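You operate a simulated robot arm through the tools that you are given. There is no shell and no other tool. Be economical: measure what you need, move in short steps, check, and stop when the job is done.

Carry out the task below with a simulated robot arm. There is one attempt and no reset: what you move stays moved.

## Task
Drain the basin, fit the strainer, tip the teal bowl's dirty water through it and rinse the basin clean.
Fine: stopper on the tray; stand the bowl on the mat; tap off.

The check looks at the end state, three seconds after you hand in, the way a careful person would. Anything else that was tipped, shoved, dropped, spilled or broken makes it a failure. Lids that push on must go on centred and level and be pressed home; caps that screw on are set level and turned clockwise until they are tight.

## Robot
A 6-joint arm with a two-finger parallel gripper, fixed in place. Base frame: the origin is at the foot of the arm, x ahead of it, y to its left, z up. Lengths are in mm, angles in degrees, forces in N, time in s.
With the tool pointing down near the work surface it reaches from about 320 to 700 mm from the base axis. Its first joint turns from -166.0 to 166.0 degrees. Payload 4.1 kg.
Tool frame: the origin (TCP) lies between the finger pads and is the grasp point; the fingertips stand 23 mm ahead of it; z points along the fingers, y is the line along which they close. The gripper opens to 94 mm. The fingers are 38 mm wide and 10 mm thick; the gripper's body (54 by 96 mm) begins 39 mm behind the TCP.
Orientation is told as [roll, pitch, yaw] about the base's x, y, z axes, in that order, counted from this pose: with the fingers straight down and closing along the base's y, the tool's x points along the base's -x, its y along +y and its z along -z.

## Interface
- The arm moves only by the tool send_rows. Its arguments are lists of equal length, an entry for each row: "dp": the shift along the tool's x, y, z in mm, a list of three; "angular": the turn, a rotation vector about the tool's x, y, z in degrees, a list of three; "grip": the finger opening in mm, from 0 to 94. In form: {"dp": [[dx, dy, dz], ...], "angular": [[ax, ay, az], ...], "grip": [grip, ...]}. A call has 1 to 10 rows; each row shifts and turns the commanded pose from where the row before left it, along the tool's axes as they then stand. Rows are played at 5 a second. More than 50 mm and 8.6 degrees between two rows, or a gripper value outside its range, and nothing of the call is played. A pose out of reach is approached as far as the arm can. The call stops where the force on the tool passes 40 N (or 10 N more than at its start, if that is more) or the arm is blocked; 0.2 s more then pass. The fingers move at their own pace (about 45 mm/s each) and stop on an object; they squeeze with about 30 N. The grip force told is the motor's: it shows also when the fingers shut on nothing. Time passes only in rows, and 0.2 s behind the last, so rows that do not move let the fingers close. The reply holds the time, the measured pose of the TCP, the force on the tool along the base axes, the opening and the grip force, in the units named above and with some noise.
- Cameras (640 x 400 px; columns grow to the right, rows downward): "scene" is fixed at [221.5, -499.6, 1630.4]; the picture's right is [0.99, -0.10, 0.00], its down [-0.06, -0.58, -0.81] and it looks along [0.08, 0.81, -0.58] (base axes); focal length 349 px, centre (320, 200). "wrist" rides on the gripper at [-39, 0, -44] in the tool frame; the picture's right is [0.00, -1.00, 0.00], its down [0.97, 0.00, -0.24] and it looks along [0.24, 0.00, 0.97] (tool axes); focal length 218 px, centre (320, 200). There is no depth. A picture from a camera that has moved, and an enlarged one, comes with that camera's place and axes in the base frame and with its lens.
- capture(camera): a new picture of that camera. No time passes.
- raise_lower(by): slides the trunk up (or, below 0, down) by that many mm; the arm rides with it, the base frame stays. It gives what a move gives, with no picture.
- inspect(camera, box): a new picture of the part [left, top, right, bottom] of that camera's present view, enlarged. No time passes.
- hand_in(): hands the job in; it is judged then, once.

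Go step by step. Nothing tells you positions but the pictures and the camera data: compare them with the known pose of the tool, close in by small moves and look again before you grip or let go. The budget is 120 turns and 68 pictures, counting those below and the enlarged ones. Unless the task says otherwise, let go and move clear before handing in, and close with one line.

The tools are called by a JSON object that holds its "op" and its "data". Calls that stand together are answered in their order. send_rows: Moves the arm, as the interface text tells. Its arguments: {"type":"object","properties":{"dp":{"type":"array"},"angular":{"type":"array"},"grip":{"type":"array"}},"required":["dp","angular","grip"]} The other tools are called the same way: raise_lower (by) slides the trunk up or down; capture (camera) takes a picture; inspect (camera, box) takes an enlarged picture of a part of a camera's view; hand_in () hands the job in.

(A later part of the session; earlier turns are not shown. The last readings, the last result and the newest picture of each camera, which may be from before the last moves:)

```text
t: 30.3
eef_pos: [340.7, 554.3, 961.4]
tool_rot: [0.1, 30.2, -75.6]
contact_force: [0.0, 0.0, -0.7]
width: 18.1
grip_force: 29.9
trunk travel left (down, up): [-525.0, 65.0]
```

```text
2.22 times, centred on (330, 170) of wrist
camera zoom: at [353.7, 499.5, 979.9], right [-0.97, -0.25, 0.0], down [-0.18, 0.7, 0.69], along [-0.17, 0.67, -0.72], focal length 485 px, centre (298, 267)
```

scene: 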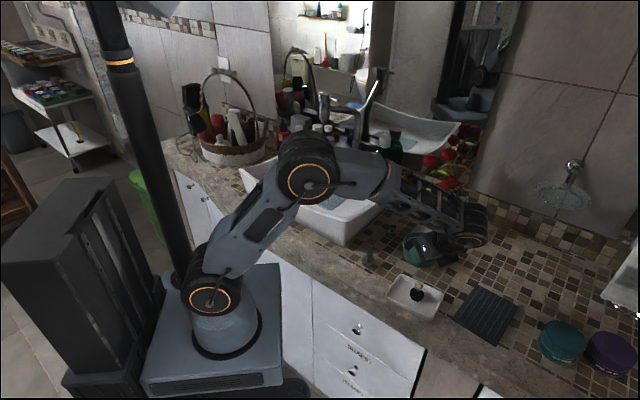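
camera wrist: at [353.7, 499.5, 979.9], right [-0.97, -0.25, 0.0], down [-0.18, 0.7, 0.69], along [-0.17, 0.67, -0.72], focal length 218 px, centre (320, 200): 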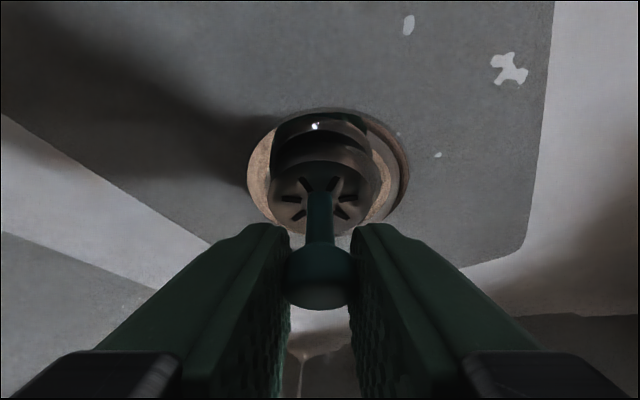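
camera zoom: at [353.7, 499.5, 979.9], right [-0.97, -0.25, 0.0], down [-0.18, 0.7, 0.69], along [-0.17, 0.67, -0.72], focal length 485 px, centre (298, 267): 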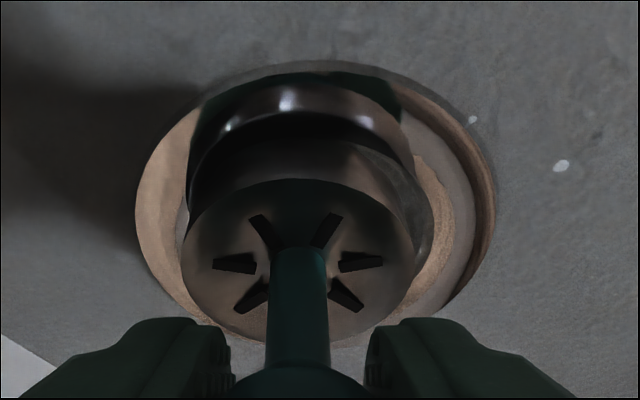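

The strainer is about 3.5 mm too far to +x, and its bottom is right at the ring's level. I'll correct and lower it gently.

{"op": "send_rows", "data": {"dp": [[1.2, -3.3, 0.7], [-1.5, 0, 2.6], [-1.5, 0, 2.6], [-1.5, 0, 2.6]], "angular": [[0, 0, 0], [0, 0, 0], [0, 0, 0], [0, 0, 0]], "grip": [0, 0, 0, 0]}}

{"op": "inspect", "data": {"camera": "scene", "box": [315, 178, 351, 202]}}

```text
t: 31.3
eef_pos: [336.3, 553.8, 956.1]
tool_rot: [0.6, 30.5, -75.5]
contact_force: [2.7, 3.8, 28.0]
width: 18.8
grip_force: 30.0
trunk travel left (down, up): [-525.0, 65.0]
```

```text
16.00 times, centred on (333, 190) of scene
camera zoom: at [221.5, -499.6, 1630.4], right [0.99, -0.1, 0.0], down [-0.06, -0.58, -0.81], along [0.08, 0.81, -0.58], focal length 5580 px, centre (112, 360)
```

zoom: 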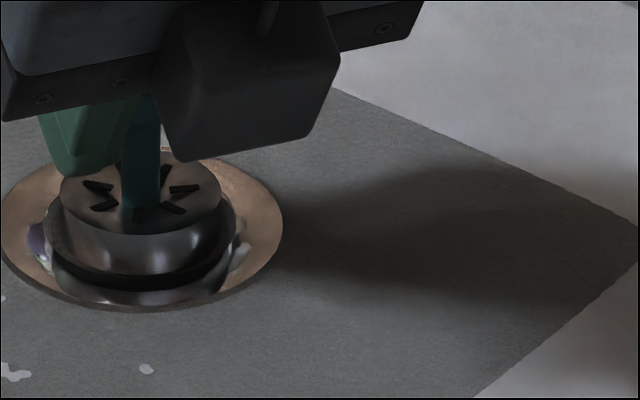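

Contact at 28 N after about 5 mm. I'll ease off slightly and view from the wrist to judge whether it's seated or catching on an edge.

{"op": "send_rows", "data": {"dp": [[1, 0, -1.7]], "angular": [[0, 0, 0]], "grip": [0]}}

{"op": "inspect", "data": {"camera": "wrist", "box": [220, 80, 440, 260]}}

```text
t: 31.7
eef_pos: [335.5, 551.7, 956.1]
tool_rot: [0.3, 30.2, -75.7]
contact_force: [3.2, 9.0, 25.0]
width: 18.3
grip_force: 29.9
trunk travel left (down, up): [-525.0, 65.0]
```

```text
2.22 times, centred on (330, 170) of wrist
camera zoom: at [348.2, 499.0, 975.0], right [-0.97, -0.25, -0.01], down [-0.18, 0.69, 0.7], along [-0.17, 0.68, -0.72], focal length 485 px, centre (298, 267)
```

zoom: 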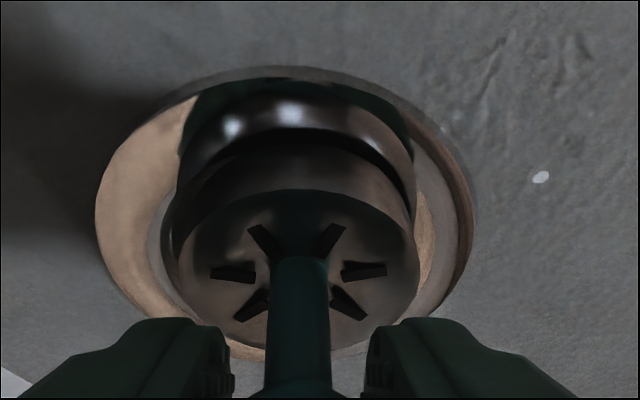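

The strainer sits too far to +y: all the clearance is on the near side. I'll lift a bit, shift 5 mm towards −y and lower again.

{"op": "send_rows", "data": {"dp": [[3.5, 0, -6], [-4.2, -1.2, -2.4], [-1.5, 0, 2.6], [-1.5, 0, 2.6], [-1.0, 0, 1.7]], "angular": [[0, 0, 0], [0, 0, 0], [0, 0, 0], [0, 0, 0], [0, 0, 0]], "grip": [0, 0, 0, 0, 0]}}

{"op": "inspect", "data": {"camera": "scene", "box": [315, 178, 351, 202]}}

```text
t: 32.9
eef_pos: [336.8, 547.6, 955.9]
tool_rot: [0.5, 30.4, -75.7]
contact_force: [-0.8, -3.8, 20.8]
width: 18.6
grip_force: 29.7
trunk travel left (down, up): [-525.0, 65.0]
```

```text
16.00 times, centred on (333, 190) of scene
camera zoom: at [221.5, -499.6, 1630.4], right [0.99, -0.1, 0.0], down [-0.06, -0.58, -0.81], along [0.08, 0.81, -0.58], focal length 5580 px, centre (112, 360)
```

zoom: 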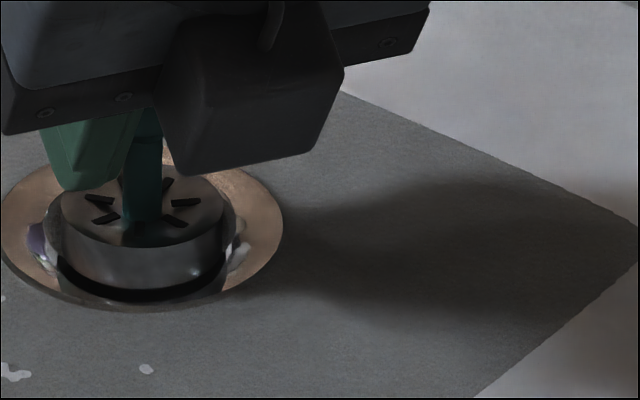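

{"op": "inspect", "data": {"camera": "wrist", "box": [250, 90, 410, 250]}}

```text
2.50 times, centred on (330, 170) of wrist
camera zoom: at [348.9, 494.6, 975.1], right [-0.97, -0.25, -0.01], down [-0.18, 0.69, 0.7], along [-0.17, 0.68, -0.72], focal length 546 px, centre (295, 275)
```

zoom: 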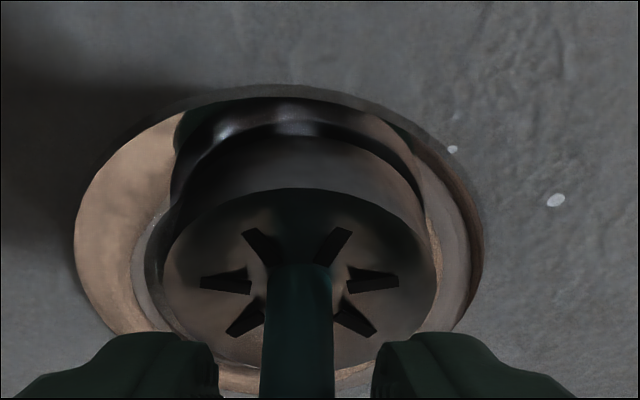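

By the wrist view the strainer is still 1–3 mm off towards −x/−y. I'll make a small correction and press lightly, watching the height.

{"op": "send_rows", "data": {"dp": [[1.5, 0, -2.6], [0.9, 1.8, 0.5], [-1.5, 0, 2.6]], "angular": [[0, 0, 0], [0, 0, 0], [0, 0, 0]], "grip": [0, 0, 0]}}

```text
t: 33.7
eef_pos: [337.9, 550.1, 956.2]
tool_rot: [0.2, 30.2, -75.6]
contact_force: [-3.3, -4.4, 18.7]
width: 18.1
grip_force: 30.0
trunk travel left (down, up): [-525.0, 65.0]
```

{"op": "send_rows", "data": {"dp": [[0.5, 1.2, 0.4]], "angular": [[0, 0, 0]], "grip": [0]}}

{"op": "send_rows", "data": {"dp": [[1.4, 0.2, 1.0]], "angular": [[0, 0, 0]], "grip": [0]}}

{"op": "send_rows", "data": {"dp": [[0.2, -1.8, 0.2]], "angular": [[0, 0, 0]], "grip": [0]}}

```text
t: 34.1
eef_pos: [337.9, 549.8, 956.5]
tool_rot: [0.2, 30.3, -75.6]
contact_force: [-6.1, -4.3, 22.5]
width: 18.1
grip_force: 29.9
trunk travel left (down, up): [-525.0, 65.0]
```

```text
t: 34.5
eef_pos: [337.7, 551.8, 955.7]
tool_rot: [0.3, 30.1, -75.6]
contact_force: [-4.4, -5.5, 22.5]
width: 18.3
grip_force: 30.2
trunk travel left (down, up): [-525.0, 65.0]
```

```text
t: 34.9
eef_pos: [338.5, 551.9, 955.3]
tool_rot: [0.4, 30.1, -75.6]
contact_force: [1.4, -1.6, 20.6]
width: 18.3
grip_force: 29.3
trunk travel left (down, up): [-525.0, 65.0]
```

{"op": "inspect", "data": {"camera": "scene", "box": [315, 178, 351, 202]}}

```text
16.00 times, centred on (333, 190) of scene
camera zoom: at [221.5, -499.6, 1630.4], right [0.99, -0.1, 0.0], down [-0.06, -0.58, -0.81], along [0.08, 0.81, -0.58], focal length 5580 px, centre (112, 360)
```

zoom: 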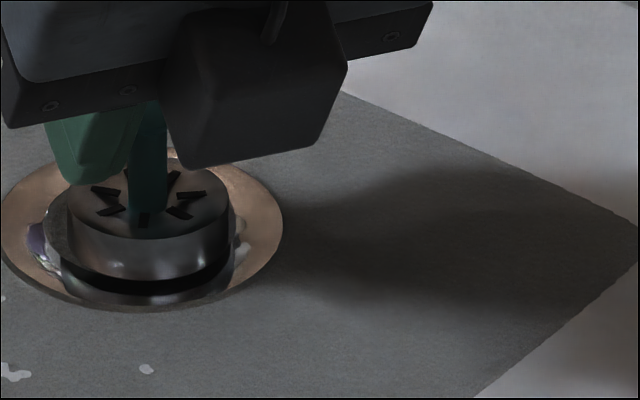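

It has come to rest at a consistent height whatever small shifts I make, which suggests a flat seat inside the ring. I'll relax the pressure, open, back off and check how it sits.

{"op": "send_rows", "data": {"dp": [[1.0, 0, -1.7], [0, 0, 0], [0, 0, 0], [0, 0, 0], [10, 0, -17.3], [5, 0, -30], [-10, 0, -40]], "angular": [[0, 0, 0], [0, 0, 0], [0, 0, 0], [0, 0, 0], [0, 0, 0], [0, 0, 0], [0, 0, 0]], "grip": [0, 30, 50, 50, 50, 50, 50]}}

{"op": "inspect", "data": {"camera": "scene", "box": [312, 174, 354, 202]}}

{"op": "inspect", "data": {"camera": "wrist", "box": [220, 60, 420, 240]}}

```text
t: 36.5
eef_pos: [345.6, 513.6, 1035.1]
tool_rot: [0.2, 30.1, -75.7]
contact_force: [0.2, -0.1, 0.2]
width: 50.2
grip_force: 0.0
trunk travel left (down, up): [-525.0, 65.0]
```

```text
14.29 times, centred on (333, 188) of scene
camera zoom: at [221.5, -499.6, 1630.4], right [0.99, -0.1, 0.0], down [-0.06, -0.58, -0.81], along [0.08, 0.81, -0.58], focal length 4983 px, centre (134, 371)
```

zoom: 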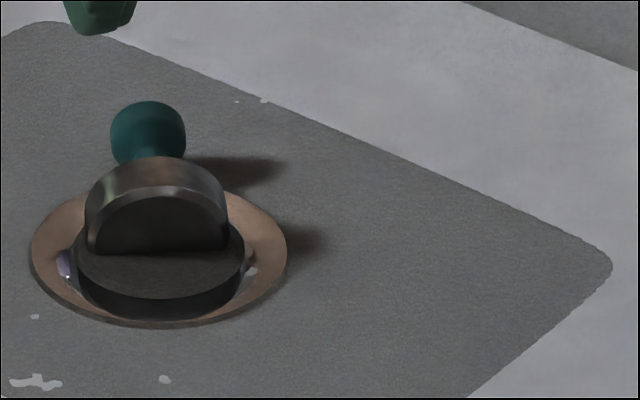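

```text
2.22 times, centred on (320, 150) of wrist
camera zoom: at [358.0, 460.5, 1053.8], right [-0.97, -0.25, 0.0], down [-0.18, 0.7, 0.69], along [-0.17, 0.67, -0.72], focal length 485 px, centre (320, 311)
```

zoom: 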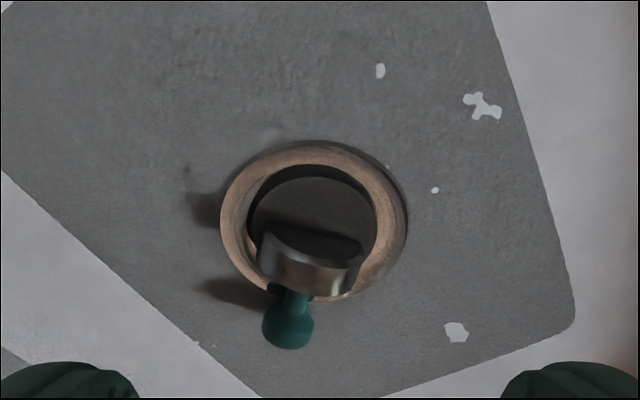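

The strainer toppled on release, its knob now lying towards +y near (336, 596) and its disc edge in the ring. I need to understand the drain seat, so I'll zoom in on it.

{"op": "inspect", "data": {"camera": "wrist", "box": [270, 110, 370, 180]}}

```text
5.71 times, centred on (320, 145) of wrist
camera zoom: at [358.0, 460.5, 1053.8], right [-0.97, -0.25, 0.0], down [-0.18, 0.7, 0.69], along [-0.17, 0.67, -0.72], focal length 1247 px, centre (320, 514)
```

zoom: 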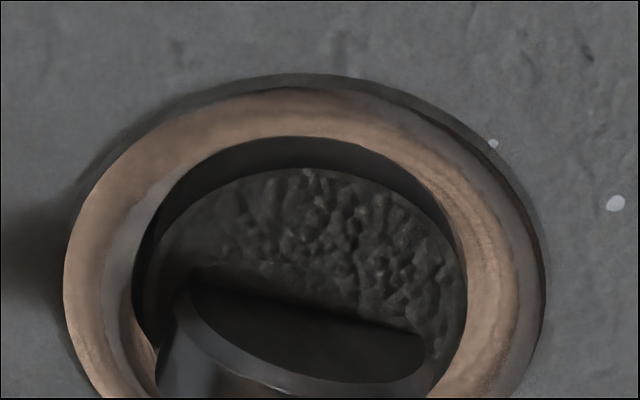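

The drain is a shallow recess with a rough dark floor, about 46 mm wide for the 38 mm strainer, so the strainer must stand upright in it. I'll re-orient to grip the lying knob across its axis and then right it.

{"op": "send_rows", "data": {"dp": [[0, 0, 0], [0, 0, 0], [0, 0, 0], [0, 0, 0], [25.5, -2.3, 36], [25.5, -2.3, 36]], "angular": [[-2.5, 0, 4.33], [-2.5, 0, 4.33], [0, -5, 0], [0, -5, 0], [0, 0, 0], [0, 0, 0]], "grip": [50, 50, 50, 50, 50, 50]}}

{"op": "capture", "data": {"camera": "wrist"}}

```text
t: 37.9
eef_pos: [336.4, 587.0, 985.4]
tool_rot: [0.0, 20.0, -85.8]
contact_force: [0.8, 0.0, -0.3]
width: 49.7
grip_force: 0.1
trunk travel left (down, up): [-525.0, 65.0]
```

```text
16 pictures are left
camera wrist: at [340.1, 536.2, 1013.7], right [-1.0, -0.07, 0.0], down [-0.06, 0.83, 0.56], along [-0.04, 0.56, -0.83], focal length 218 px, centre (320, 200)
```

wrist: 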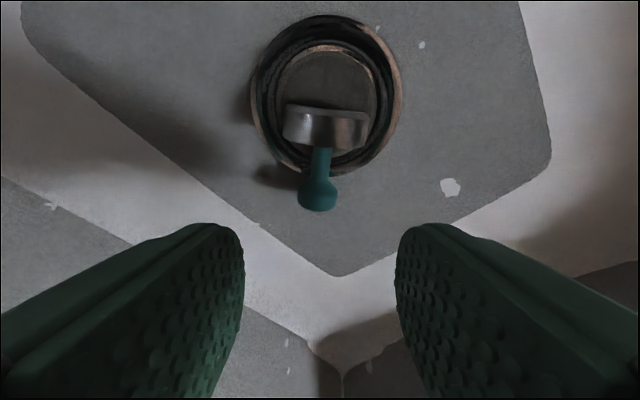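

The knob is near (337, 591) and the ring centre near (336, 551). I'll descend and grip the knob.

{"op": "send_rows", "data": {"dp": [[-8, 1, 21.7], [-7.5, 0, 21], [0, 0, 0], [0, 0, 0], [0, 0, 0]], "angular": [[0, 0, 0], [0, 0, 0], [0, 0, 0], [0, 0, 0], [0, 0, 0]], "grip": [50, 50, 0, 0, 0]}}

```text
t: 39.1
eef_pos: [337.2, 586.6, 938.3]
tool_rot: [0.3, 20.3, -85.7]
contact_force: [-4.0, 0.9, 11.9]
width: 18.3
grip_force: 29.8
trunk travel left (down, up): [-525.0, 65.0]
```

{"op": "send_rows", "data": {"dp": [[5, 0, -14], [10, 0, -28], [0, 0, 0], [0, 0, 0], [0, 0, 0], [0, 0, 0]], "angular": [[0, 0, 0], [0, 0, 0], [0, 8.5, 0], [0, 8.5, 0], [0, 8.5, 0], [0, 8.5, 0]], "grip": [0, 0, 0, 0, 0, 0]}}

{"op": "capture", "data": {"camera": "wrist"}}

```text
t: 40.5
eef_pos: [338.5, 587.7, 979.8]
tool_rot: [0.2, 54.1, -85.5]
contact_force: [-0.3, 0.1, 0.0]
width: 18.0
grip_force: 29.7
trunk travel left (down, up): [-525.0, 65.0]
```

```text
15 pictures are left
camera wrist: at [341.6, 528.9, 975.8], right [-1.0, -0.07, 0.0], down [-0.03, 0.37, 0.93], along [-0.07, 0.92, -0.38], focal length 218 px, centre (320, 200)
```

wrist: 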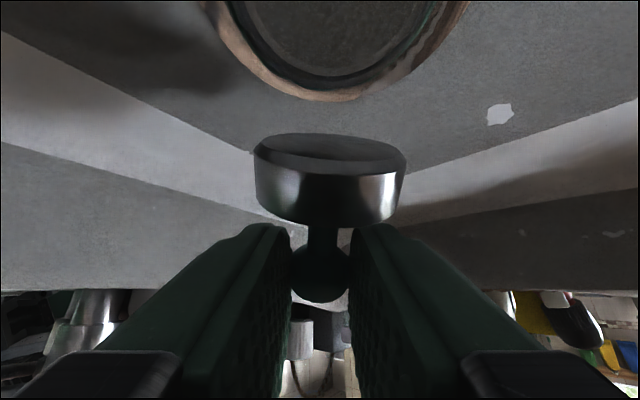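

The strainer is held but leans about 37° towards +y. I'll tilt 8° more, then use the recess's front lip as a stop to pivot it upright by drawing the knob towards −y.

{"op": "send_rows", "data": {"dp": [[0, 0, 0], [-12.7, -3.2, -29.2], [-12.7, -3.2, -29.2], [-8.8, 0, 4.7], [-5.3, 0, 2.8]], "angular": [[0, 8, 0], [0, 0, 0], [0, 0, 0], [0, 0, 0], [0, 0, 0]], "grip": [0, 0, 0, 0, 0]}}

{"op": "send_rows", "data": {"dp": [[-2.6, 0, 1.4], [-1.8, 0, 0.9]], "angular": [[0, 0, 0], [0, 0, 0]], "grip": [0, 0]}}

{"op": "inspect", "data": {"camera": "scene", "box": [310, 165, 362, 205]}}

```text
t: 41.7
eef_pos: [335.1, 522.3, 969.2]
tool_rot: [0.2, 62.1, -85.6]
contact_force: [-0.6, -1.2, -0.3]
width: 18.1
grip_force: 29.9
trunk travel left (down, up): [-525.0, 65.0]
```

```text
t: 42.3
eef_pos: [335.7, 523.4, 965.8]
tool_rot: [0.2, 62.1, -85.5]
contact_force: [0.2, 1.4, -0.7]
width: 18.0
grip_force: 29.9
trunk travel left (down, up): [-525.0, 65.0]
```

```text
10.00 times, centred on (336, 185) of scene
camera zoom: at [221.5, -499.6, 1630.4], right [0.99, -0.1, 0.0], down [-0.06, -0.58, -0.81], along [0.08, 0.81, -0.58], focal length 3488 px, centre (160, 350)
```

zoom: 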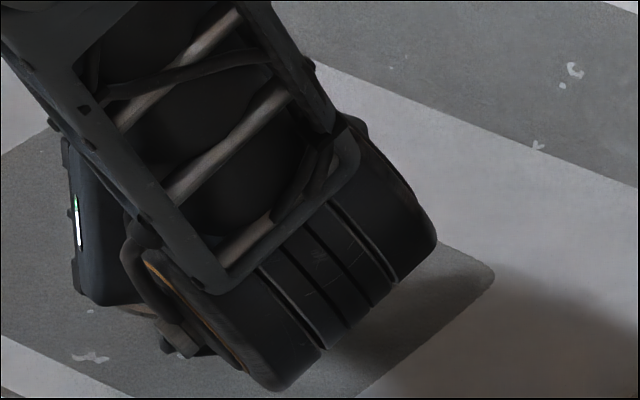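

The arm hides the strainer from that camera, so I'll go by feel in small steps.

{"op": "send_rows", "data": {"dp": [[-1.8, 0, 0.9]], "angular": [[0, 0, 0]], "grip": [0]}}

{"op": "send_rows", "data": {"dp": [[-1.8, 0, 0.9]], "angular": [[0, 0, 0]], "grip": [0]}}

{"op": "send_rows", "data": {"dp": [[-1.8, 0, 0.9]], "angular": [[0, 0, 0]], "grip": [0]}}

{"op": "capture", "data": {"camera": "wrist"}}

```text
t: 42.7
eef_pos: [336.1, 522.9, 962.5]
tool_rot: [0.2, 62.0, -85.6]
contact_force: [-0.4, 0.0, -0.2]
width: 18.1
grip_force: 29.5
trunk travel left (down, up): [-525.0, 65.0]
```

```text
t: 43.1
eef_pos: [337.4, 523.2, 961.8]
tool_rot: [0.2, 62.1, -85.6]
contact_force: [-0.8, -0.7, 0.1]
width: 18.1
grip_force: 29.9
trunk travel left (down, up): [-525.0, 65.0]
```

```text
t: 43.5
eef_pos: [336.0, 521.9, 959.5]
tool_rot: [0.4, 62.3, -85.4]
contact_force: [0.6, 0.9, 7.6]
width: 18.0
grip_force: 30.2
trunk travel left (down, up): [-525.0, 65.0]
```

```text
13 pictures are left
camera wrist: at [339.7, 466.1, 947.6], right [-1.0, -0.07, 0.0], down [-0.02, 0.24, 0.97], along [-0.07, 0.97, -0.24], focal length 218 px, centre (320, 200)
```

wrist: 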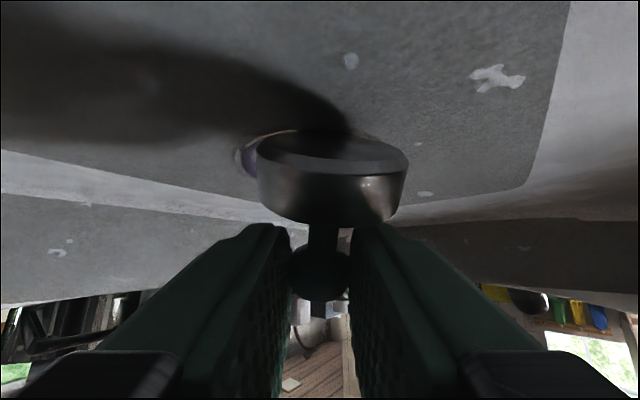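

{"op": "send_rows", "data": {"dp": [[-2.1, -0.3, -3.4], [-2.1, -0.3, -3.4], [-2.1, -0.3, -3.4]], "angular": [[0, 0, 0], [0, 0, 0], [0, 0, 0]], "grip": [0, 0, 0]}}

{"op": "send_rows", "data": {"dp": [[-2.5, -0.3, -3.2], [-2.6, -0.3, -3.1], [-2.8, -0.3, -3.0]], "angular": [[0, 0, 0], [0, 0, 0], [0, 0, 0]], "grip": [0, 0, 0]}}

{"op": "capture", "data": {"camera": "wrist"}}

```text
t: 44.3
eef_pos: [335.4, 511.9, 961.0]
tool_rot: [0.4, 62.1, -85.3]
contact_force: [1.1, 4.1, 14.6]
width: 18.0
grip_force: 29.7
trunk travel left (down, up): [-525.0, 65.0]
```

```text
t: 45.1
eef_pos: [336.8, 497.7, 958.2]
tool_rot: [0.7, 62.3, -85.1]
contact_force: [1.7, 8.1, 25.8]
width: 18.3
grip_force: 29.5
trunk travel left (down, up): [-525.0, 65.0]
```

```text
12 pictures are left
camera wrist: at [339.0, 441.8, 945.2], right [-1.0, -0.07, 0.0], down [-0.02, 0.24, 0.97], along [-0.07, 0.97, -0.24], focal length 218 px, centre (320, 200)
```

wrist: 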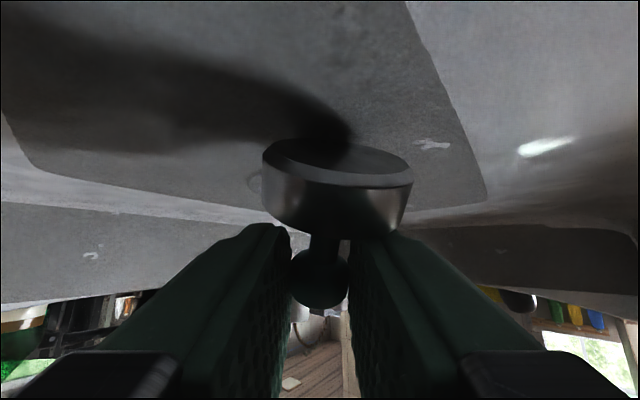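

The strainer slid instead of pivoting, since I was outside the recess lip. I'll lift, tilt 8° more, set its rim further inside the recess and draw it against the lip.

{"op": "send_rows", "data": {"dp": [[8.8, 0, -4.7], [8.8, 0, -4.7], [0, 0, 0], [10.1, 2.3, 28.2], [-9.4, 0, 3.4], [-4, 0, 1.4]], "angular": [[0, 0, 0], [0, 0, 0], [0, 8, 0], [0, 0, 0], [0, 0, 0], [0, 0, 0]], "grip": [0, 0, 0, 0, 0, 0]}}

{"op": "send_rows", "data": {"dp": [[-1.9, 0, 0.7]], "angular": [[0, 0, 0]], "grip": [0]}}

{"op": "send_rows", "data": {"dp": [[-1.9, 0, 0.7]], "angular": [[0, 0, 0]], "grip": [0]}}

```text
t: 46.5
eef_pos: [335.7, 527.4, 961.7]
tool_rot: [0.3, 70.1, -85.5]
contact_force: [0.2, -0.1, -1.5]
width: 18.1
grip_force: 30.0
trunk travel left (down, up): [-525.0, 65.0]
```

```text
t: 46.9
eef_pos: [336.0, 528.3, 959.2]
tool_rot: [0.2, 70.1, -85.5]
contact_force: [-0.9, 0.5, 0.0]
width: 18.2
grip_force: 30.4
trunk travel left (down, up): [-525.0, 65.0]
```

```text
t: 47.3
eef_pos: [334.9, 528.6, 957.8]
tool_rot: [0.3, 70.0, -85.5]
contact_force: [0.0, -0.2, 0.3]
width: 18.0
grip_force: 30.5
trunk travel left (down, up): [-525.0, 65.0]
```

{"op": "send_rows", "data": {"dp": [[-1.9, 0, 0.7]], "angular": [[0, 0, 0]], "grip": [0]}}

{"op": "send_rows", "data": {"dp": [[-1.9, 0, 0.7]], "angular": [[0, 0, 0]], "grip": [0]}}

{"op": "send_rows", "data": {"dp": [[-1.9, 0, 0.7]], "angular": [[0, 0, 0]], "grip": [0]}}

```text
t: 47.7
eef_pos: [335.2, 528.6, 956.4]
tool_rot: [0.4, 70.1, -85.4]
contact_force: [-0.3, 1.2, 3.1]
width: 18.1
grip_force: 30.0
trunk travel left (down, up): [-525.0, 65.0]
```

```text
t: 48.1
eef_pos: [336.6, 528.0, 955.6]
tool_rot: [0.5, 70.3, -85.1]
contact_force: [-0.5, 0.1, 11.2]
width: 17.9
grip_force: 30.1
trunk travel left (down, up): [-525.0, 65.0]
```

```text
t: 48.5
eef_pos: [337.1, 528.5, 956.5]
tool_rot: [1.1, 70.7, -84.7]
contact_force: [1.2, 6.9, 25.7]
width: 17.8
grip_force: 30.1
trunk travel left (down, up): [-525.0, 65.0]
```

Contact again. Now I'll draw the knob towards −y while holding light pressure.

{"op": "send_rows", "data": {"dp": [[-1.3, -0.3, -3.8], [-1.3, -0.3, -3.8]], "angular": [[0, 0, 0], [0, 0, 0]], "grip": [0, 0]}}

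{"op": "send_rows", "data": {"dp": [[-1.3, -0.3, -3.8], [-1.3, -0.3, -3.8]], "angular": [[0, 0, 0], [0, 0, 0]], "grip": [0, 0]}}

{"op": "capture", "data": {"camera": "wrist"}}

```text
t: 49.1
eef_pos: [334.5, 522.3, 953.2]
tool_rot: [0.7, 70.3, -85.0]
contact_force: [-1.6, 14.1, 24.1]
width: 18.0
grip_force: 29.7
trunk travel left (down, up): [-525.0, 65.0]
```

```text
t: 49.7
eef_pos: [336.7, 513.4, 953.7]
tool_rot: [0.9, 70.2, -84.8]
contact_force: [1.3, 2.1, 20.8]
width: 18.2
grip_force: 30.2
trunk travel left (down, up): [-525.0, 65.0]
```

```text
11 pictures are left
camera wrist: at [339.9, 460.5, 933.0], right [-1.0, -0.07, -0.01], down [-0.01, 0.1, 0.99], along [-0.07, 0.99, -0.1], focal length 218 px, centre (320, 200)
```

wrist: 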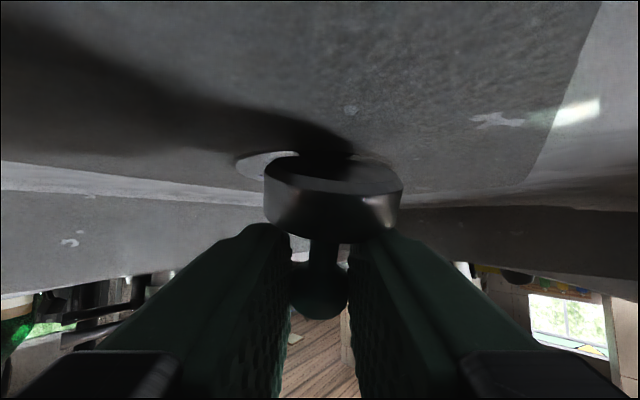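

It barely pivots in the grip. A better way: set it back down with its rim at the far side of the recess, let it lie with the knob towards +y, and then push the top of the disc towards −y with the fingers straddling the shaft, so it tips upright into the recess.

{"op": "send_rows", "data": {"dp": [[14.1, 0, -5.1], [15.2, 3.4, 42.2], [-9.4, 0, 3.4], [-2.8, 0, 1]], "angular": [[0, 0, 0], [0, 0, 0], [0, 0, 0], [0, 0, 0]], "grip": [0, 0, 0, 0]}}

{"op": "send_rows", "data": {"dp": [[-1.9, 0, 0.7], [-1.4, 0, 0.5]], "angular": [[0, 0, 0], [0, 0, 0]], "grip": [0, 0]}}

```text
t: 50.7
eef_pos: [334.9, 557.5, 953.6]
tool_rot: [0.4, 70.2, -85.3]
contact_force: [-1.5, -3.6, 10.3]
width: 18.1
grip_force: 30.3
trunk travel left (down, up): [-525.0, 65.0]
```

```text
t: 51.3
eef_pos: [336.3, 557.5, 952.5]
tool_rot: [0.8, 70.3, -85.1]
contact_force: [-0.8, -5.0, 23.7]
width: 18.1
grip_force: 29.6
trunk travel left (down, up): [-525.0, 65.0]
```

{"op": "send_rows", "data": {"dp": [[1.5, 0, -0.5], [0, 0, 0], [0, 0, 0], [0, 0, 0], [0, 0, -30], [0, 0, -40], [20, 0, -20], [30, 0, -20]], "angular": [[0, 0, 0], [0, 0, 0], [0, 0, 0], [0, 0, 0], [0, 0, 0], [0, 0, 0], [0, -8.5, 0], [0, -8.5, 0]], "grip": [18, 40, 60, 60, 60, 60, 60, 60]}}

{"op": "capture", "data": {"camera": "wrist"}}

```text
t: 53.1
eef_pos: [339.6, 474.8, 1037.4]
tool_rot: [0.3, 52.9, -85.5]
contact_force: [-0.9, 1.2, 0.6]
width: 59.8
grip_force: 0.1
trunk travel left (down, up): [-525.0, 65.0]
```

```text
10 pictures are left
camera wrist: at [343.9, 417.9, 1033.6], right [-1.0, -0.07, 0.0], down [-0.03, 0.39, 0.92], along [-0.07, 0.92, -0.39], focal length 218 px, centre (320, 200)
```

wrist: 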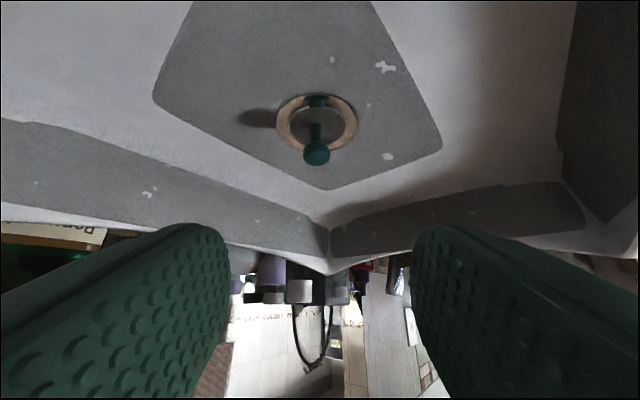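

The strainer now looks upright and flush in the ring. I'll zoom in to confirm.

{"op": "inspect", "data": {"camera": "wrist", "box": [265, 80, 369, 180]}}

```text
4.00 times, centred on (317, 130) of wrist
camera zoom: at [343.9, 417.9, 1033.6], right [-1.0, -0.07, 0.0], down [-0.03, 0.39, 0.92], along [-0.07, 0.92, -0.39], focal length 873 px, centre (332, 480)
```

zoom: 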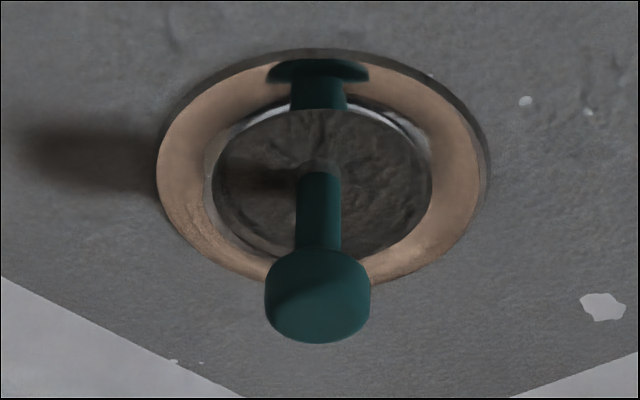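

The strainer is seated level in the drain with its handle upright. Next the bowl: I'll rise clear, bring the tool vertical and move towards the bowl's −x rim.

{"op": "send_rows", "data": {"dp": [[36, 0, -27], [36, 0, -27], [0, 0, 0], [0, 0, 0], [0, 0, 0], [0, 0, 0], [0, 0, 0], [0, 0, 0]], "angular": [[0, 0, 0], [0, 0, 0], [0, -8.5, 0], [0, -8.5, 0], [0, -8.5, 0], [0, -8.5, 0], [0, -8.5, 0], [0, -8.5, 0]], "grip": [44, 44, 44, 44, 44, 44, 44, 44]}}

{"op": "send_rows", "data": {"dp": [[-39.3, 24.4, 10], [-39.3, 24.4, 12], [-39.3, 24.4, 12], [-39.3, 24.4, 12], [-39.3, 24.4, 12], [-39.3, 24.4, 12], [-39.3, 24.4, 12]], "angular": [[0, 0, 0], [0, 0, 0], [0, 0, 0], [0, 0, 0], [0, 0, 0], [0, 0, 0], [0, 0, 0]], "grip": [44, 44, 44, 44, 44, 44, 44]}}

{"op": "capture", "data": {"camera": "wrist"}}

```text
t: 54.9
eef_pos: [340.7, 476.7, 1126.4]
tool_rot: [0.1, 1.8, -85.8]
contact_force: [-0.7, -0.5, 0.2]
width: 44.0
grip_force: 0.0
trunk travel left (down, up): [-525.0, 65.0]
```

```text
t: 56.5
eef_pos: [533.5, 223.2, 1033.9]
tool_rot: [0.1, 2.2, -85.7]
contact_force: [-0.9, 0.8, -0.5]
width: 44.0
grip_force: 0.0
trunk travel left (down, up): [-525.0, 65.0]
```

```text
8 pictures are left
camera wrist: at [534.8, 183.3, 1077.6], right [-1.0, -0.07, 0.0], down [-0.07, 0.96, 0.28], along [-0.02, 0.27, -0.96], focal length 218 px, centre (320, 200)
```

wrist: 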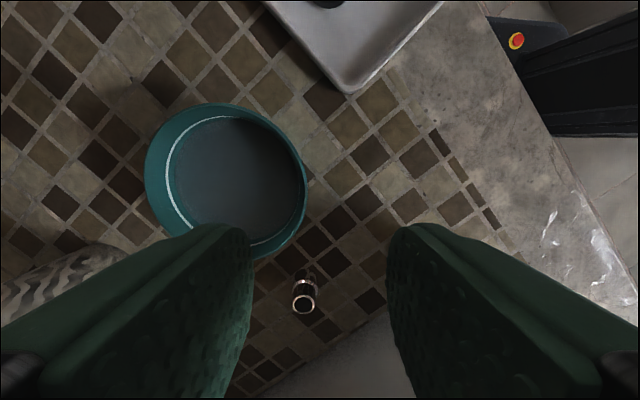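

The bowl's rim centre is near (595, 216) with outer radius about 56 mm. I'll lean the tool slightly back for more pouring range, lower it astride the −x wall and close.

{"op": "send_rows", "data": {"dp": [[0, 0, 0], [0, 0, 0], [3.1, 2.6, 36], [3.1, 2.6, 36], [3.1, 2.6, 36]], "angular": [[0, -6, 0], [0, -6, 0], [0, 0, 0], [0, 0, 0], [0, 0, 0]], "grip": [44, 44, 44, 44, 44]}}

{"op": "inspect", "data": {"camera": "scene", "box": [370, 200, 490, 290]}}

```text
t: 57.7
eef_pos: [541.4, 210.8, 927.3]
tool_rot: [0.1, -9.8, -85.8]
contact_force: [-0.1, 0.0, 0.3]
width: 44.3
grip_force: 0.0
trunk travel left (down, up): [-525.0, 65.0]
```

```text
4.44 times, centred on (430, 245) of scene
camera zoom: at [221.5, -499.6, 1630.4], right [0.99, -0.1, 0.0], down [-0.06, -0.58, -0.81], along [0.08, 0.81, -0.58], focal length 1550 px, centre (-169, 0)
```

zoom: 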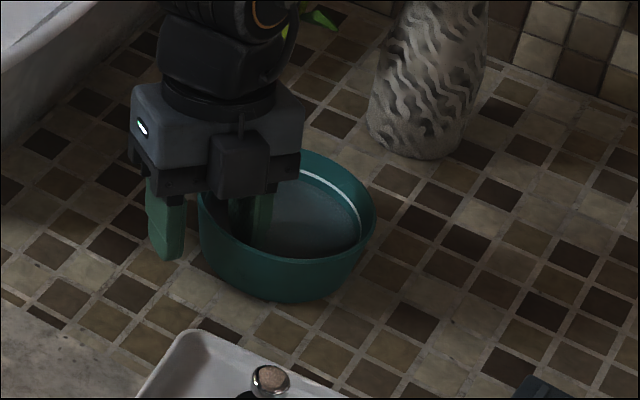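

One finger is outside and one inside the wall. Closing, then a small lift.

{"op": "send_rows", "data": {"dp": [[0, 0, 0], [0, 0, 0], [0, 0, 0], [-1, 0, -5], [-2, 0, -11]], "angular": [[0, 0, 0], [0, 0, 0], [0, 0, 0], [0, 0, 0], [0, 0, 0]], "grip": [20, 0, 0, 0, 0]}}

```text
t: 58.9
eef_pos: [540.7, 208.9, 943.6]
tool_rot: [0.0, -10.0, -85.7]
contact_force: [0.9, 1.0, -2.7]
width: 10.0
grip_force: 30.1
trunk travel left (down, up): [-525.0, 65.0]
```

The bowl is held. I'll raise it and carry it level, slowly, to the basin.

{"op": "send_rows", "data": {"dp": [[-3.5, 0, -19.7], [-5.2, 0, -29.5], [-6.1, 0, -34.5], [-6.1, 0, -34.5], [-5.2, 0, -29.5], [-4.3, 0, -24.6]], "angular": [[0, 0, 0], [0, 0, 0], [0, 0, 0], [0, 0, 0], [0, 0, 0], [0, 0, 0]], "grip": [0, 0, 0, 0, 0, 0]}}

{"op": "send_rows", "data": {"dp": [[12.8, -9.8, -1.8], [25.5, -19.6, -3.65], [25.5, -19.6, -3.65], [25.5, -19.6, -3.65], [25.5, -19.6, -3.65], [25.5, -19.6, -3.65], [25.5, -19.6, -3.65], [25.5, -19.6, -3.65], [25.5, -19.6, -3.65]], "angular": [[0, 0, 0], [0, 0, 0], [0, 0, 0], [0, 0, 0], [0, 0, 0], [0, 0, 0], [0, 0, 0], [0, 0, 0], [0, 0, 0]], "grip": [0, 0, 0, 0, 0, 0, 0, 0, 0]}}

```text
t: 60.3
eef_pos: [540.5, 209.8, 1119.8]
tool_rot: [0.0, -10.0, -85.7]
contact_force: [-0.4, -0.4, -2.1]
width: 9.7
grip_force: 30.0
trunk travel left (down, up): [-525.0, 65.0]
```

```text
t: 62.3
eef_pos: [356.4, 414.7, 1112.6]
tool_rot: [0.1, -10.0, -85.7]
contact_force: [-0.3, 0.2, -2.2]
width: 10.2
grip_force: 30.0
trunk travel left (down, up): [-525.0, 65.0]
```

{"op": "send_rows", "data": {"dp": [[22.5, -16.6, -2], [22.5, -16.6, -2], [22.5, -16.6, -2], [22.5, -16.6, -2]], "angular": [[0, 0, 0], [0, 0, 0], [0, 0, 0], [0, 0, 0]], "grip": [0, 0, 0, 0]}}

{"op": "inspect", "data": {"camera": "scene", "box": [250, 70, 410, 210]}}

```text
t: 63.3
eef_pos: [287.0, 499.5, 1105.5]
tool_rot: [0.2, -10.0, -85.8]
contact_force: [0.5, -0.4, -2.2]
width: 10.0
grip_force: 30.2
trunk travel left (down, up): [-525.0, 65.0]
```

```text
2.86 times, centred on (330, 140) of scene
camera zoom: at [221.5, -499.6, 1630.4], right [0.99, -0.1, 0.0], down [-0.06, -0.58, -0.81], along [0.08, 0.81, -0.58], focal length 996 px, centre (291, 371)
```

zoom: 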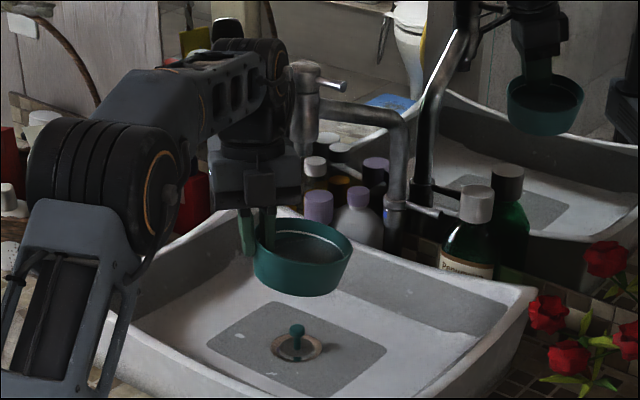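

The bowl is over the basin and the strainer stands upright below. I'll pour gradually, tipping the lip towards the drain.

{"op": "send_rows", "data": {"dp": [[5.3, 0, 1.1], [5.2, 0, 1.5], [5.1, 0, 1.8], [4.9, 0, 2.2], [4.8, 0, 2.5], [4.6, 0, 2.8], [4.4, 0, 3.1], [4.1, 0, 3.4], [3.9, 0, 3.7], [3.6, 0, 4]], "angular": [[0, 4, 0], [0, 4, 0], [0, 4, 0], [0, 4, 0], [0, 4, 0], [0, 4, 0], [0, 4, 0], [0, 4, 0], [0, 4, 0], [0, 4, 0]], "grip": [0, 0, 0, 0, 0, 0, 0, 0, 0, 0]}}

{"op": "send_rows", "data": {"dp": [[2, 0, 2], [2, 0, 2], [1, 0, 2], [0, 0, 0], [0, 0, 0], [0, 0, 0], [0, 0, 0], [0, 0, 0], [0, 0, 0], [0, 0, 0]], "angular": [[0, 4, 0], [0, 4, 0], [0, 4, 0], [0, 4, 0], [0, 4, 0], [0, 4, 0], [0, 4, 0], [0, 4, 0], [0, 4, 0], [0, 4, 0]], "grip": [0, 0, 0, 0, 0, 0, 0, 0, 0, 0]}}

{"op": "send_rows", "data": {"dp": [[0, 0, 0], [0, 0, 0], [0, 0, 0], [0, 0, 0], [0, 0, 0], [0, 0, 0], [0, 0, 0], [0, 0, 0], [0, 0, 0]], "angular": [[0, 4, 0], [0, 4, 0], [0, 4, 0], [0, 4, 0], [0, 4, 0], [0, 4, 0], [0, 0, 0], [0, 0, 0], [0, 0, 0]], "grip": [0, 0, 0, 0, 0, 0, 0, 0, 0]}}

{"op": "inspect", "data": {"camera": "scene", "box": [250, 70, 410, 210]}}

```text
t: 65.5
eef_pos: [281.5, 549.6, 1083.7]
tool_rot: [0.1, 30.1, -85.7]
contact_force: [1.1, -0.4, -1.7]
width: 9.9
grip_force: 29.3
trunk travel left (down, up): [-525.0, 65.0]
```

```text
t: 67.7
eef_pos: [279.9, 556.9, 1081.3]
tool_rot: [0.4, 70.2, -85.5]
contact_force: [-0.4, 0.2, 0.2]
width: 10.1
grip_force: 30.6
trunk travel left (down, up): [-525.0, 65.0]
```

```text
t: 69.7
eef_pos: [281.3, 557.0, 1081.2]
tool_rot: [178.7, 85.9, 92.9]
contact_force: [-1.0, -0.2, -0.7]
width: 10.1
grip_force: 30.0
trunk travel left (down, up): [-525.0, 65.0]
```

```text
2.86 times, centred on (330, 140) of scene
camera zoom: at [221.5, -499.6, 1630.4], right [0.99, -0.1, 0.0], down [-0.06, -0.58, -0.81], along [0.08, 0.81, -0.58], focal length 996 px, centre (291, 371)
```

zoom: 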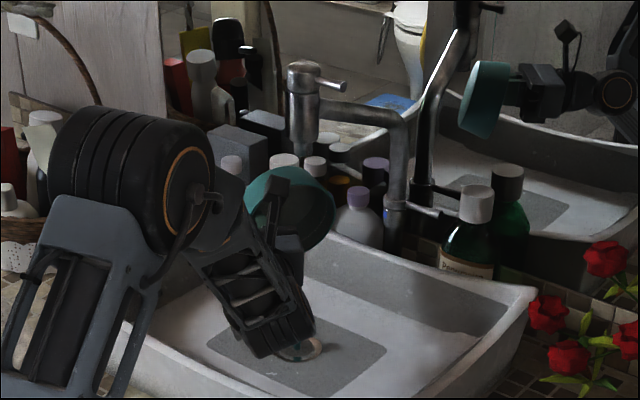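

The bowl is emptied (tilted past 100°, load gone). I'll bring it back upright, moving away from the tap first.

{"op": "send_rows", "data": {"dp": [[0, 0, 0], [0, 0, 0], [0, 0, 0], [0, 0, 0], [0, 0, 0], [0, 0, 0], [0, 0, 0], [0, 0, 0], [-18, 0, -28], [-18, 0, -28]], "angular": [[0, -8, 0], [0, -8, 0], [0, -8, 0], [0, -8, 0], [0, -8, 0], [0, -8, 0], [0, -8, 0], [0, -8, 0], [0, 0, 0], [0, 0, 0]], "grip": [0, 0, 0, 0, 0, 0, 0, 0, 0, 0]}}

{"op": "send_rows", "data": {"dp": [[0, 0, 0], [0, 0, 0], [0, 0, 0], [0, 0, 0], [0, 0, 0]], "angular": [[0, -8, 0], [0, -8, 0], [0, -8, 0], [0, -8, 0], [0, -8, 0]], "grip": [0, 0, 0, 0, 0]}}

```text
t: 71.9
eef_pos: [285.0, 496.9, 1113.0]
tool_rot: [0.1, 30.0, -85.6]
contact_force: [-0.1, -0.5, 0.1]
width: 10.0
grip_force: 30.0
trunk travel left (down, up): [-525.0, 65.0]
```

```text
t: 73.1
eef_pos: [285.1, 499.2, 1112.0]
tool_rot: [0.1, -10.1, -85.7]
contact_force: [0.6, 0.3, -0.1]
width: 10.0
grip_force: 30.0
trunk travel left (down, up): [-525.0, 65.0]
```

{"op": "send_rows", "data": {"dp": [[-39.2, 24.2, 6.9], [-39.2, 24.2, 6.9], [-39.2, 24.2, 6.9], [-39.2, 24.2, 6.9], [-39.2, 24.2, 6.9], [-39.2, 24.2, 6.9], [-39.2, 24.2, 6.9], [-39.2, 24.2, 6.9], [-39.2, 24.2, 6.9], [-39.2, 24.2, 6.9]], "angular": [[0, 0, 0], [0, 0, 0], [0, 0, 0], [0, 0, 0], [0, 0, 0], [0, 0, 0], [0, 0, 0], [0, 0, 0], [0, 0, 0], [0, 0, 0]], "grip": [0, 0, 0, 0, 0, 0, 0, 0, 0, 0]}}

{"op": "send_rows", "data": {"dp": [[-39.2, 24.2, 6.9], [-39.2, 24.2, 6.9], [-39.2, 24.2, 6.9], [-7, 0, 43], [-7, 0, 43], [-7, 0, 43]], "angular": [[0, 0, 0], [0, 0, 0], [0, 0, 0], [0, 0, 0], [0, 0, 0], [0, 0, 0]], "grip": [0, 0, 0, 0, 0, 0]}}

{"op": "inspect", "data": {"camera": "scene", "box": [390, 230, 550, 360]}}

```text
t: 75.3
eef_pos: [555.6, 117.6, 1111.9]
tool_rot: [0.1, -9.9, -85.7]
contact_force: [-0.3, 0.0, 0.0]
width: 10.0
grip_force: 30.0
trunk travel left (down, up): [-525.0, 65.0]
```

```text
t: 76.7
eef_pos: [644.6, -38.0, 988.4]
tool_rot: [0.1, -9.9, -85.7]
contact_force: [0.6, 0.2, -0.4]
width: 10.0
grip_force: 29.5
trunk travel left (down, up): [-525.0, 65.0]
```

```text
3.08 times, centred on (470, 295) of scene
camera zoom: at [221.5, -499.6, 1630.4], right [0.99, -0.1, 0.0], down [-0.06, -0.58, -0.81], along [0.08, 0.81, -0.58], focal length 1073 px, centre (-142, -92)
```

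zoom: 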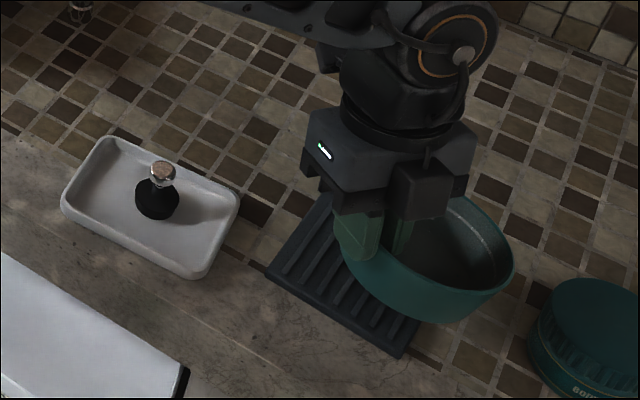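

I drifted to y = −38 on the descent. I'll shift back over the mat centre (692, 12) while lowering.

{"op": "send_rows", "data": {"dp": [[24, -1.3, -4], [24, -1.3, -4], [4, 0, 22], [3, 0, 16]], "angular": [[0, 0, 0], [0, 0, 0], [0, 0, 0], [0, 0, 0]], "grip": [0, 0, 0, 0]}}

{"op": "inspect", "data": {"camera": "scene", "box": [390, 230, 550, 360]}}

```text
t: 77.7
eef_pos: [634.3, 12.1, 951.1]
tool_rot: [0.2, -9.9, -85.8]
contact_force: [-8.1, 1.5, 10.8]
width: 10.6
grip_force: 29.8
trunk travel left (down, up): [-525.0, 65.0]
```

```text
3.08 times, centred on (470, 295) of scene
camera zoom: at [221.5, -499.6, 1630.4], right [0.99, -0.1, 0.0], down [-0.06, -0.58, -0.81], along [0.08, 0.81, -0.58], focal length 1073 px, centre (-142, -92)
```

zoom: 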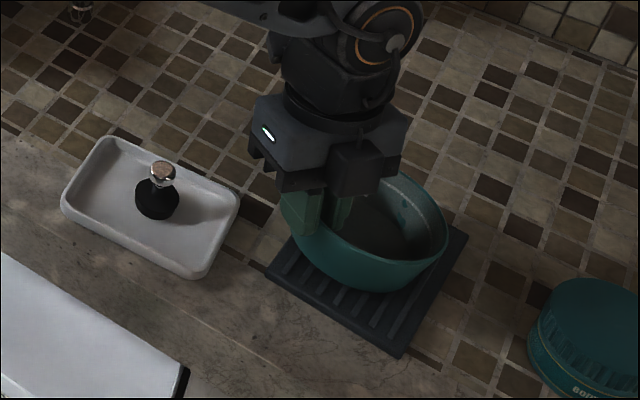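

The bowl sags slightly in the grip and its far edge touches the mat first. I'll lower gently so it levels out.

{"op": "send_rows", "data": {"dp": [[0.5, 0, 3], [0.5, 0, 3]], "angular": [[0, 0, 0], [0, 0, 0]], "grip": [0, 0]}}

{"op": "send_rows", "data": {"dp": [[0.5, 0, 3], [0.5, 0, 2]], "angular": [[0, 0, 0], [0, 0, 0]], "grip": [0, 0]}}

```text
t: 78.3
eef_pos: [634.2, 10.3, 943.1]
tool_rot: [0.2, -10.0, -85.8]
contact_force: [-7.7, 2.0, 10.1]
width: 11.7
grip_force: 29.6
trunk travel left (down, up): [-525.0, 65.0]
```

```text
t: 78.9
eef_pos: [633.2, 10.9, 939.5]
tool_rot: [0.2, -10.0, -85.9]
contact_force: [-10.4, 0.3, 10.6]
width: 12.8
grip_force: 30.1
trunk travel left (down, up): [-525.0, 65.0]
```

{"op": "send_rows", "data": {"dp": [[0.4, 0, 2], [0.4, 0, 2]], "angular": [[0, 0, 0], [0, 0, 0]], "grip": [0, 0]}}

```text
t: 79.5
eef_pos: [631.9, 11.6, 937.4]
tool_rot: [0.4, -10.0, -85.8]
contact_force: [-8.6, -1.3, 22.1]
width: 12.8
grip_force: 29.6
trunk travel left (down, up): [-525.0, 65.0]
```

It's down. I'll open and lift straight out.

{"op": "send_rows", "data": {"dp": [[0, 0, 0], [0, 0, 0], [0, 0, 0], [-4, 0, -20], [-6, 0, -36], [-6, 0, -36], [-6, 0, -36]], "angular": [[0, 0, 0], [0, 0, 0], [0, 0, 0], [0, 0, 0], [0, 0, 0], [0, 0, 0], [0, 0, 0]], "grip": [20, 36, 36, 36, 36, 36, 36]}}

{"op": "capture", "data": {"camera": "scene"}}

```text
t: 81.1
eef_pos: [635.2, 9.6, 1062.8]
tool_rot: [0.1, -9.9, -85.9]
contact_force: [0.1, -0.1, 0.1]
width: 36.2
grip_force: 0.1
trunk travel left (down, up): [-525.0, 65.0]
```

```text
2 pictures are left
```

scene: 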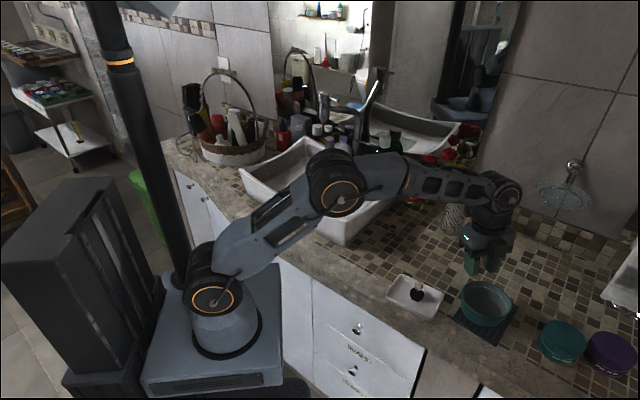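

The bowl stands on the mat. Now the rinse: I'll re-orient so the fingers can grasp the tap lever (it lies along about −18° from +x at z ≈ 1245), rising to a clear height first.

{"op": "send_rows", "data": {"dp": [[-4, 0, -20], [-2, 0, -20], [0, 0, -20], [0, 0, -20], [0, 0, -20], [0, 0, -20], [0, 0, -20], [0, 0, -20], [0, 0, -20], [0, 0, 0]], "angular": [[0, 5, 0], [0, 5, 0], [0, 0, -8.5], [0, 0, -8.5], [0, 0, -8.5], [0, 0, -8.5], [0, 0, -8.5], [0, 0, -8.5], [0, 0, -8.5], [0, 0, -8.5]], "grip": [40, 40, 40, 40, 40, 40, 40, 40, 40, 40]}}

{"op": "send_rows", "data": {"dp": [[35.7, 27.3, 0], [35.7, 27.3, 0], [35.7, 27.3, 0], [35.7, 27.3, 0], [35.7, 27.3, 0], [35.7, 27.3, 0], [35.7, 27.3, 0], [35.7, 27.3, 0], [35.7, 27.3, 0], [35.7, 27.3, 0]], "angular": [[0, 0, 0], [0, 0, 0], [0, 0, 0], [0, 0, 0], [0, 0, 0], [0, 0, 0], [0, 0, 0], [0, 0, 0], [0, 0, 0], [0, 0, 0]], "grip": [40, 40, 40, 40, 40, 40, 40, 40, 40, 40]}}

{"op": "send_rows", "data": {"dp": [[0, 0, 0], [0, 0, 0], [0, 0, 0], [0, 0, 0], [0, 0, 0]], "angular": [[-8.5, 0, 0], [-8.5, 0, 0], [-8.5, 0, 0], [-8.5, 0, 0], [-8.5, 0, 0]], "grip": [40, 40, 40, 40, 40]}}

```text
t: 83.3
eef_pos: [625.9, 10.5, 1239.3]
tool_rot: [0.0, -0.1, -17.7]
contact_force: [-0.1, 0.5, 0.4]
width: 40.1
grip_force: 0.1
out of reach, approached as far as the arm can: row 9
trunk travel left (down, up): [-525.0, 65.0]
```

```text
t: 85.5
eef_pos: [364.9, 377.4, 1236.4]
tool_rot: [-0.1, -0.1, -17.9]
contact_force: [0.2, -0.5, 0.6]
width: 39.8
grip_force: 0.1
trunk travel left (down, up): [-525.0, 65.0]
```

```text
t: 86.7
eef_pos: [369.0, 379.8, 1239.8]
tool_rot: [42.8, -0.2, -17.8]
contact_force: [-0.4, 0.1, 0.1]
width: 40.1
grip_force: 0.0
trunk travel left (down, up): [-525.0, 65.0]
```

I'm clear and oriented. I'll move to a pre-grasp point and then advance along the fingers so that the lever comes between them, closing on it.

{"op": "send_rows", "data": {"dp": [[12.3, 39, 14.8], [12.3, 39, 14.8], [12.3, 39, 14.8], [12.3, 39, 14.8]], "angular": [[0, 0, 0], [0, 0, 0], [0, 0, 0], [0, 0, 0]], "grip": [60, 60, 60, 60]}}

{"op": "send_rows", "data": {"dp": [[0, 0, 20], [0, 0, 20], [0, 0, 20], [0, 0, 18]], "angular": [[0, 0, 0], [0, 0, 0], [0, 0, 0], [0, 0, 0]], "grip": [60, 60, 60, 60]}}

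```text
t: 87.7
eef_pos: [370.1, 544.7, 1300.8]
tool_rot: [42.5, 0.0, -17.8]
contact_force: [1.1, -0.5, 1.7]
width: 60.1
grip_force: 0.1
trunk travel left (down, up): [-525.0, 65.0]
```

```text
t: 88.7
eef_pos: [385.2, 591.8, 1246.9]
tool_rot: [42.6, -0.1, -17.7]
contact_force: [1.6, -0.1, -0.5]
width: 59.7
grip_force: 0.2
trunk travel left (down, up): [-525.0, 65.0]
```

{"op": "send_rows", "data": {"dp": [[0, 0, 0], [0, 0, 0], [0, 0, 0], [0, 0, 0]], "angular": [[0, 0, 0], [0, 0, 0], [0, 0, 0], [0, 0, 0]], "grip": [0, 0, 0, 0]}}

```text
t: 89.7
eef_pos: [384.9, 591.4, 1248.4]
tool_rot: [42.9, 0.1, -17.8]
contact_force: [2.6, 4.8, 7.4]
width: 22.0
grip_force: 45.5
trunk travel left (down, up): [-525.0, 65.0]
```

{"op": "send_rows", "data": {"dp": [[0, 0, 0], [0, 0, 0]], "angular": [[0, 0, 0], [0, 0, 0]], "grip": [0, 0]}}

```text
t: 90.3
eef_pos: [384.8, 590.6, 1247.4]
tool_rot: [42.8, -0.1, -17.8]
contact_force: [4.4, 7.7, 12.5]
width: 21.6
grip_force: 44.8
trunk travel left (down, up): [-525.0, 65.0]
```

The upper finger bears on the lever's back side. I'll draw the tool towards −y to turn the lever.

{"op": "send_rows", "data": {"dp": [[-1.5, -5.8, -5.4], [-1.5, -5.8, -5.4]], "angular": [[0, 0, 0], [0, 0, 0]], "grip": [0, 0]}}

```text
t: 90.7
eef_pos: [385.6, 591.7, 1246.9]
tool_rot: [43.5, 0.0, -18.0]
contact_force: [6.5, 21.0, -1.3]
width: 21.2
grip_force: 44.8
trunk travel left (down, up): [-525.0, 65.0]
stopped in row 1: the force on the tool passed its limit (the readings are from after the stop); the commanded pose is now the measured one
```

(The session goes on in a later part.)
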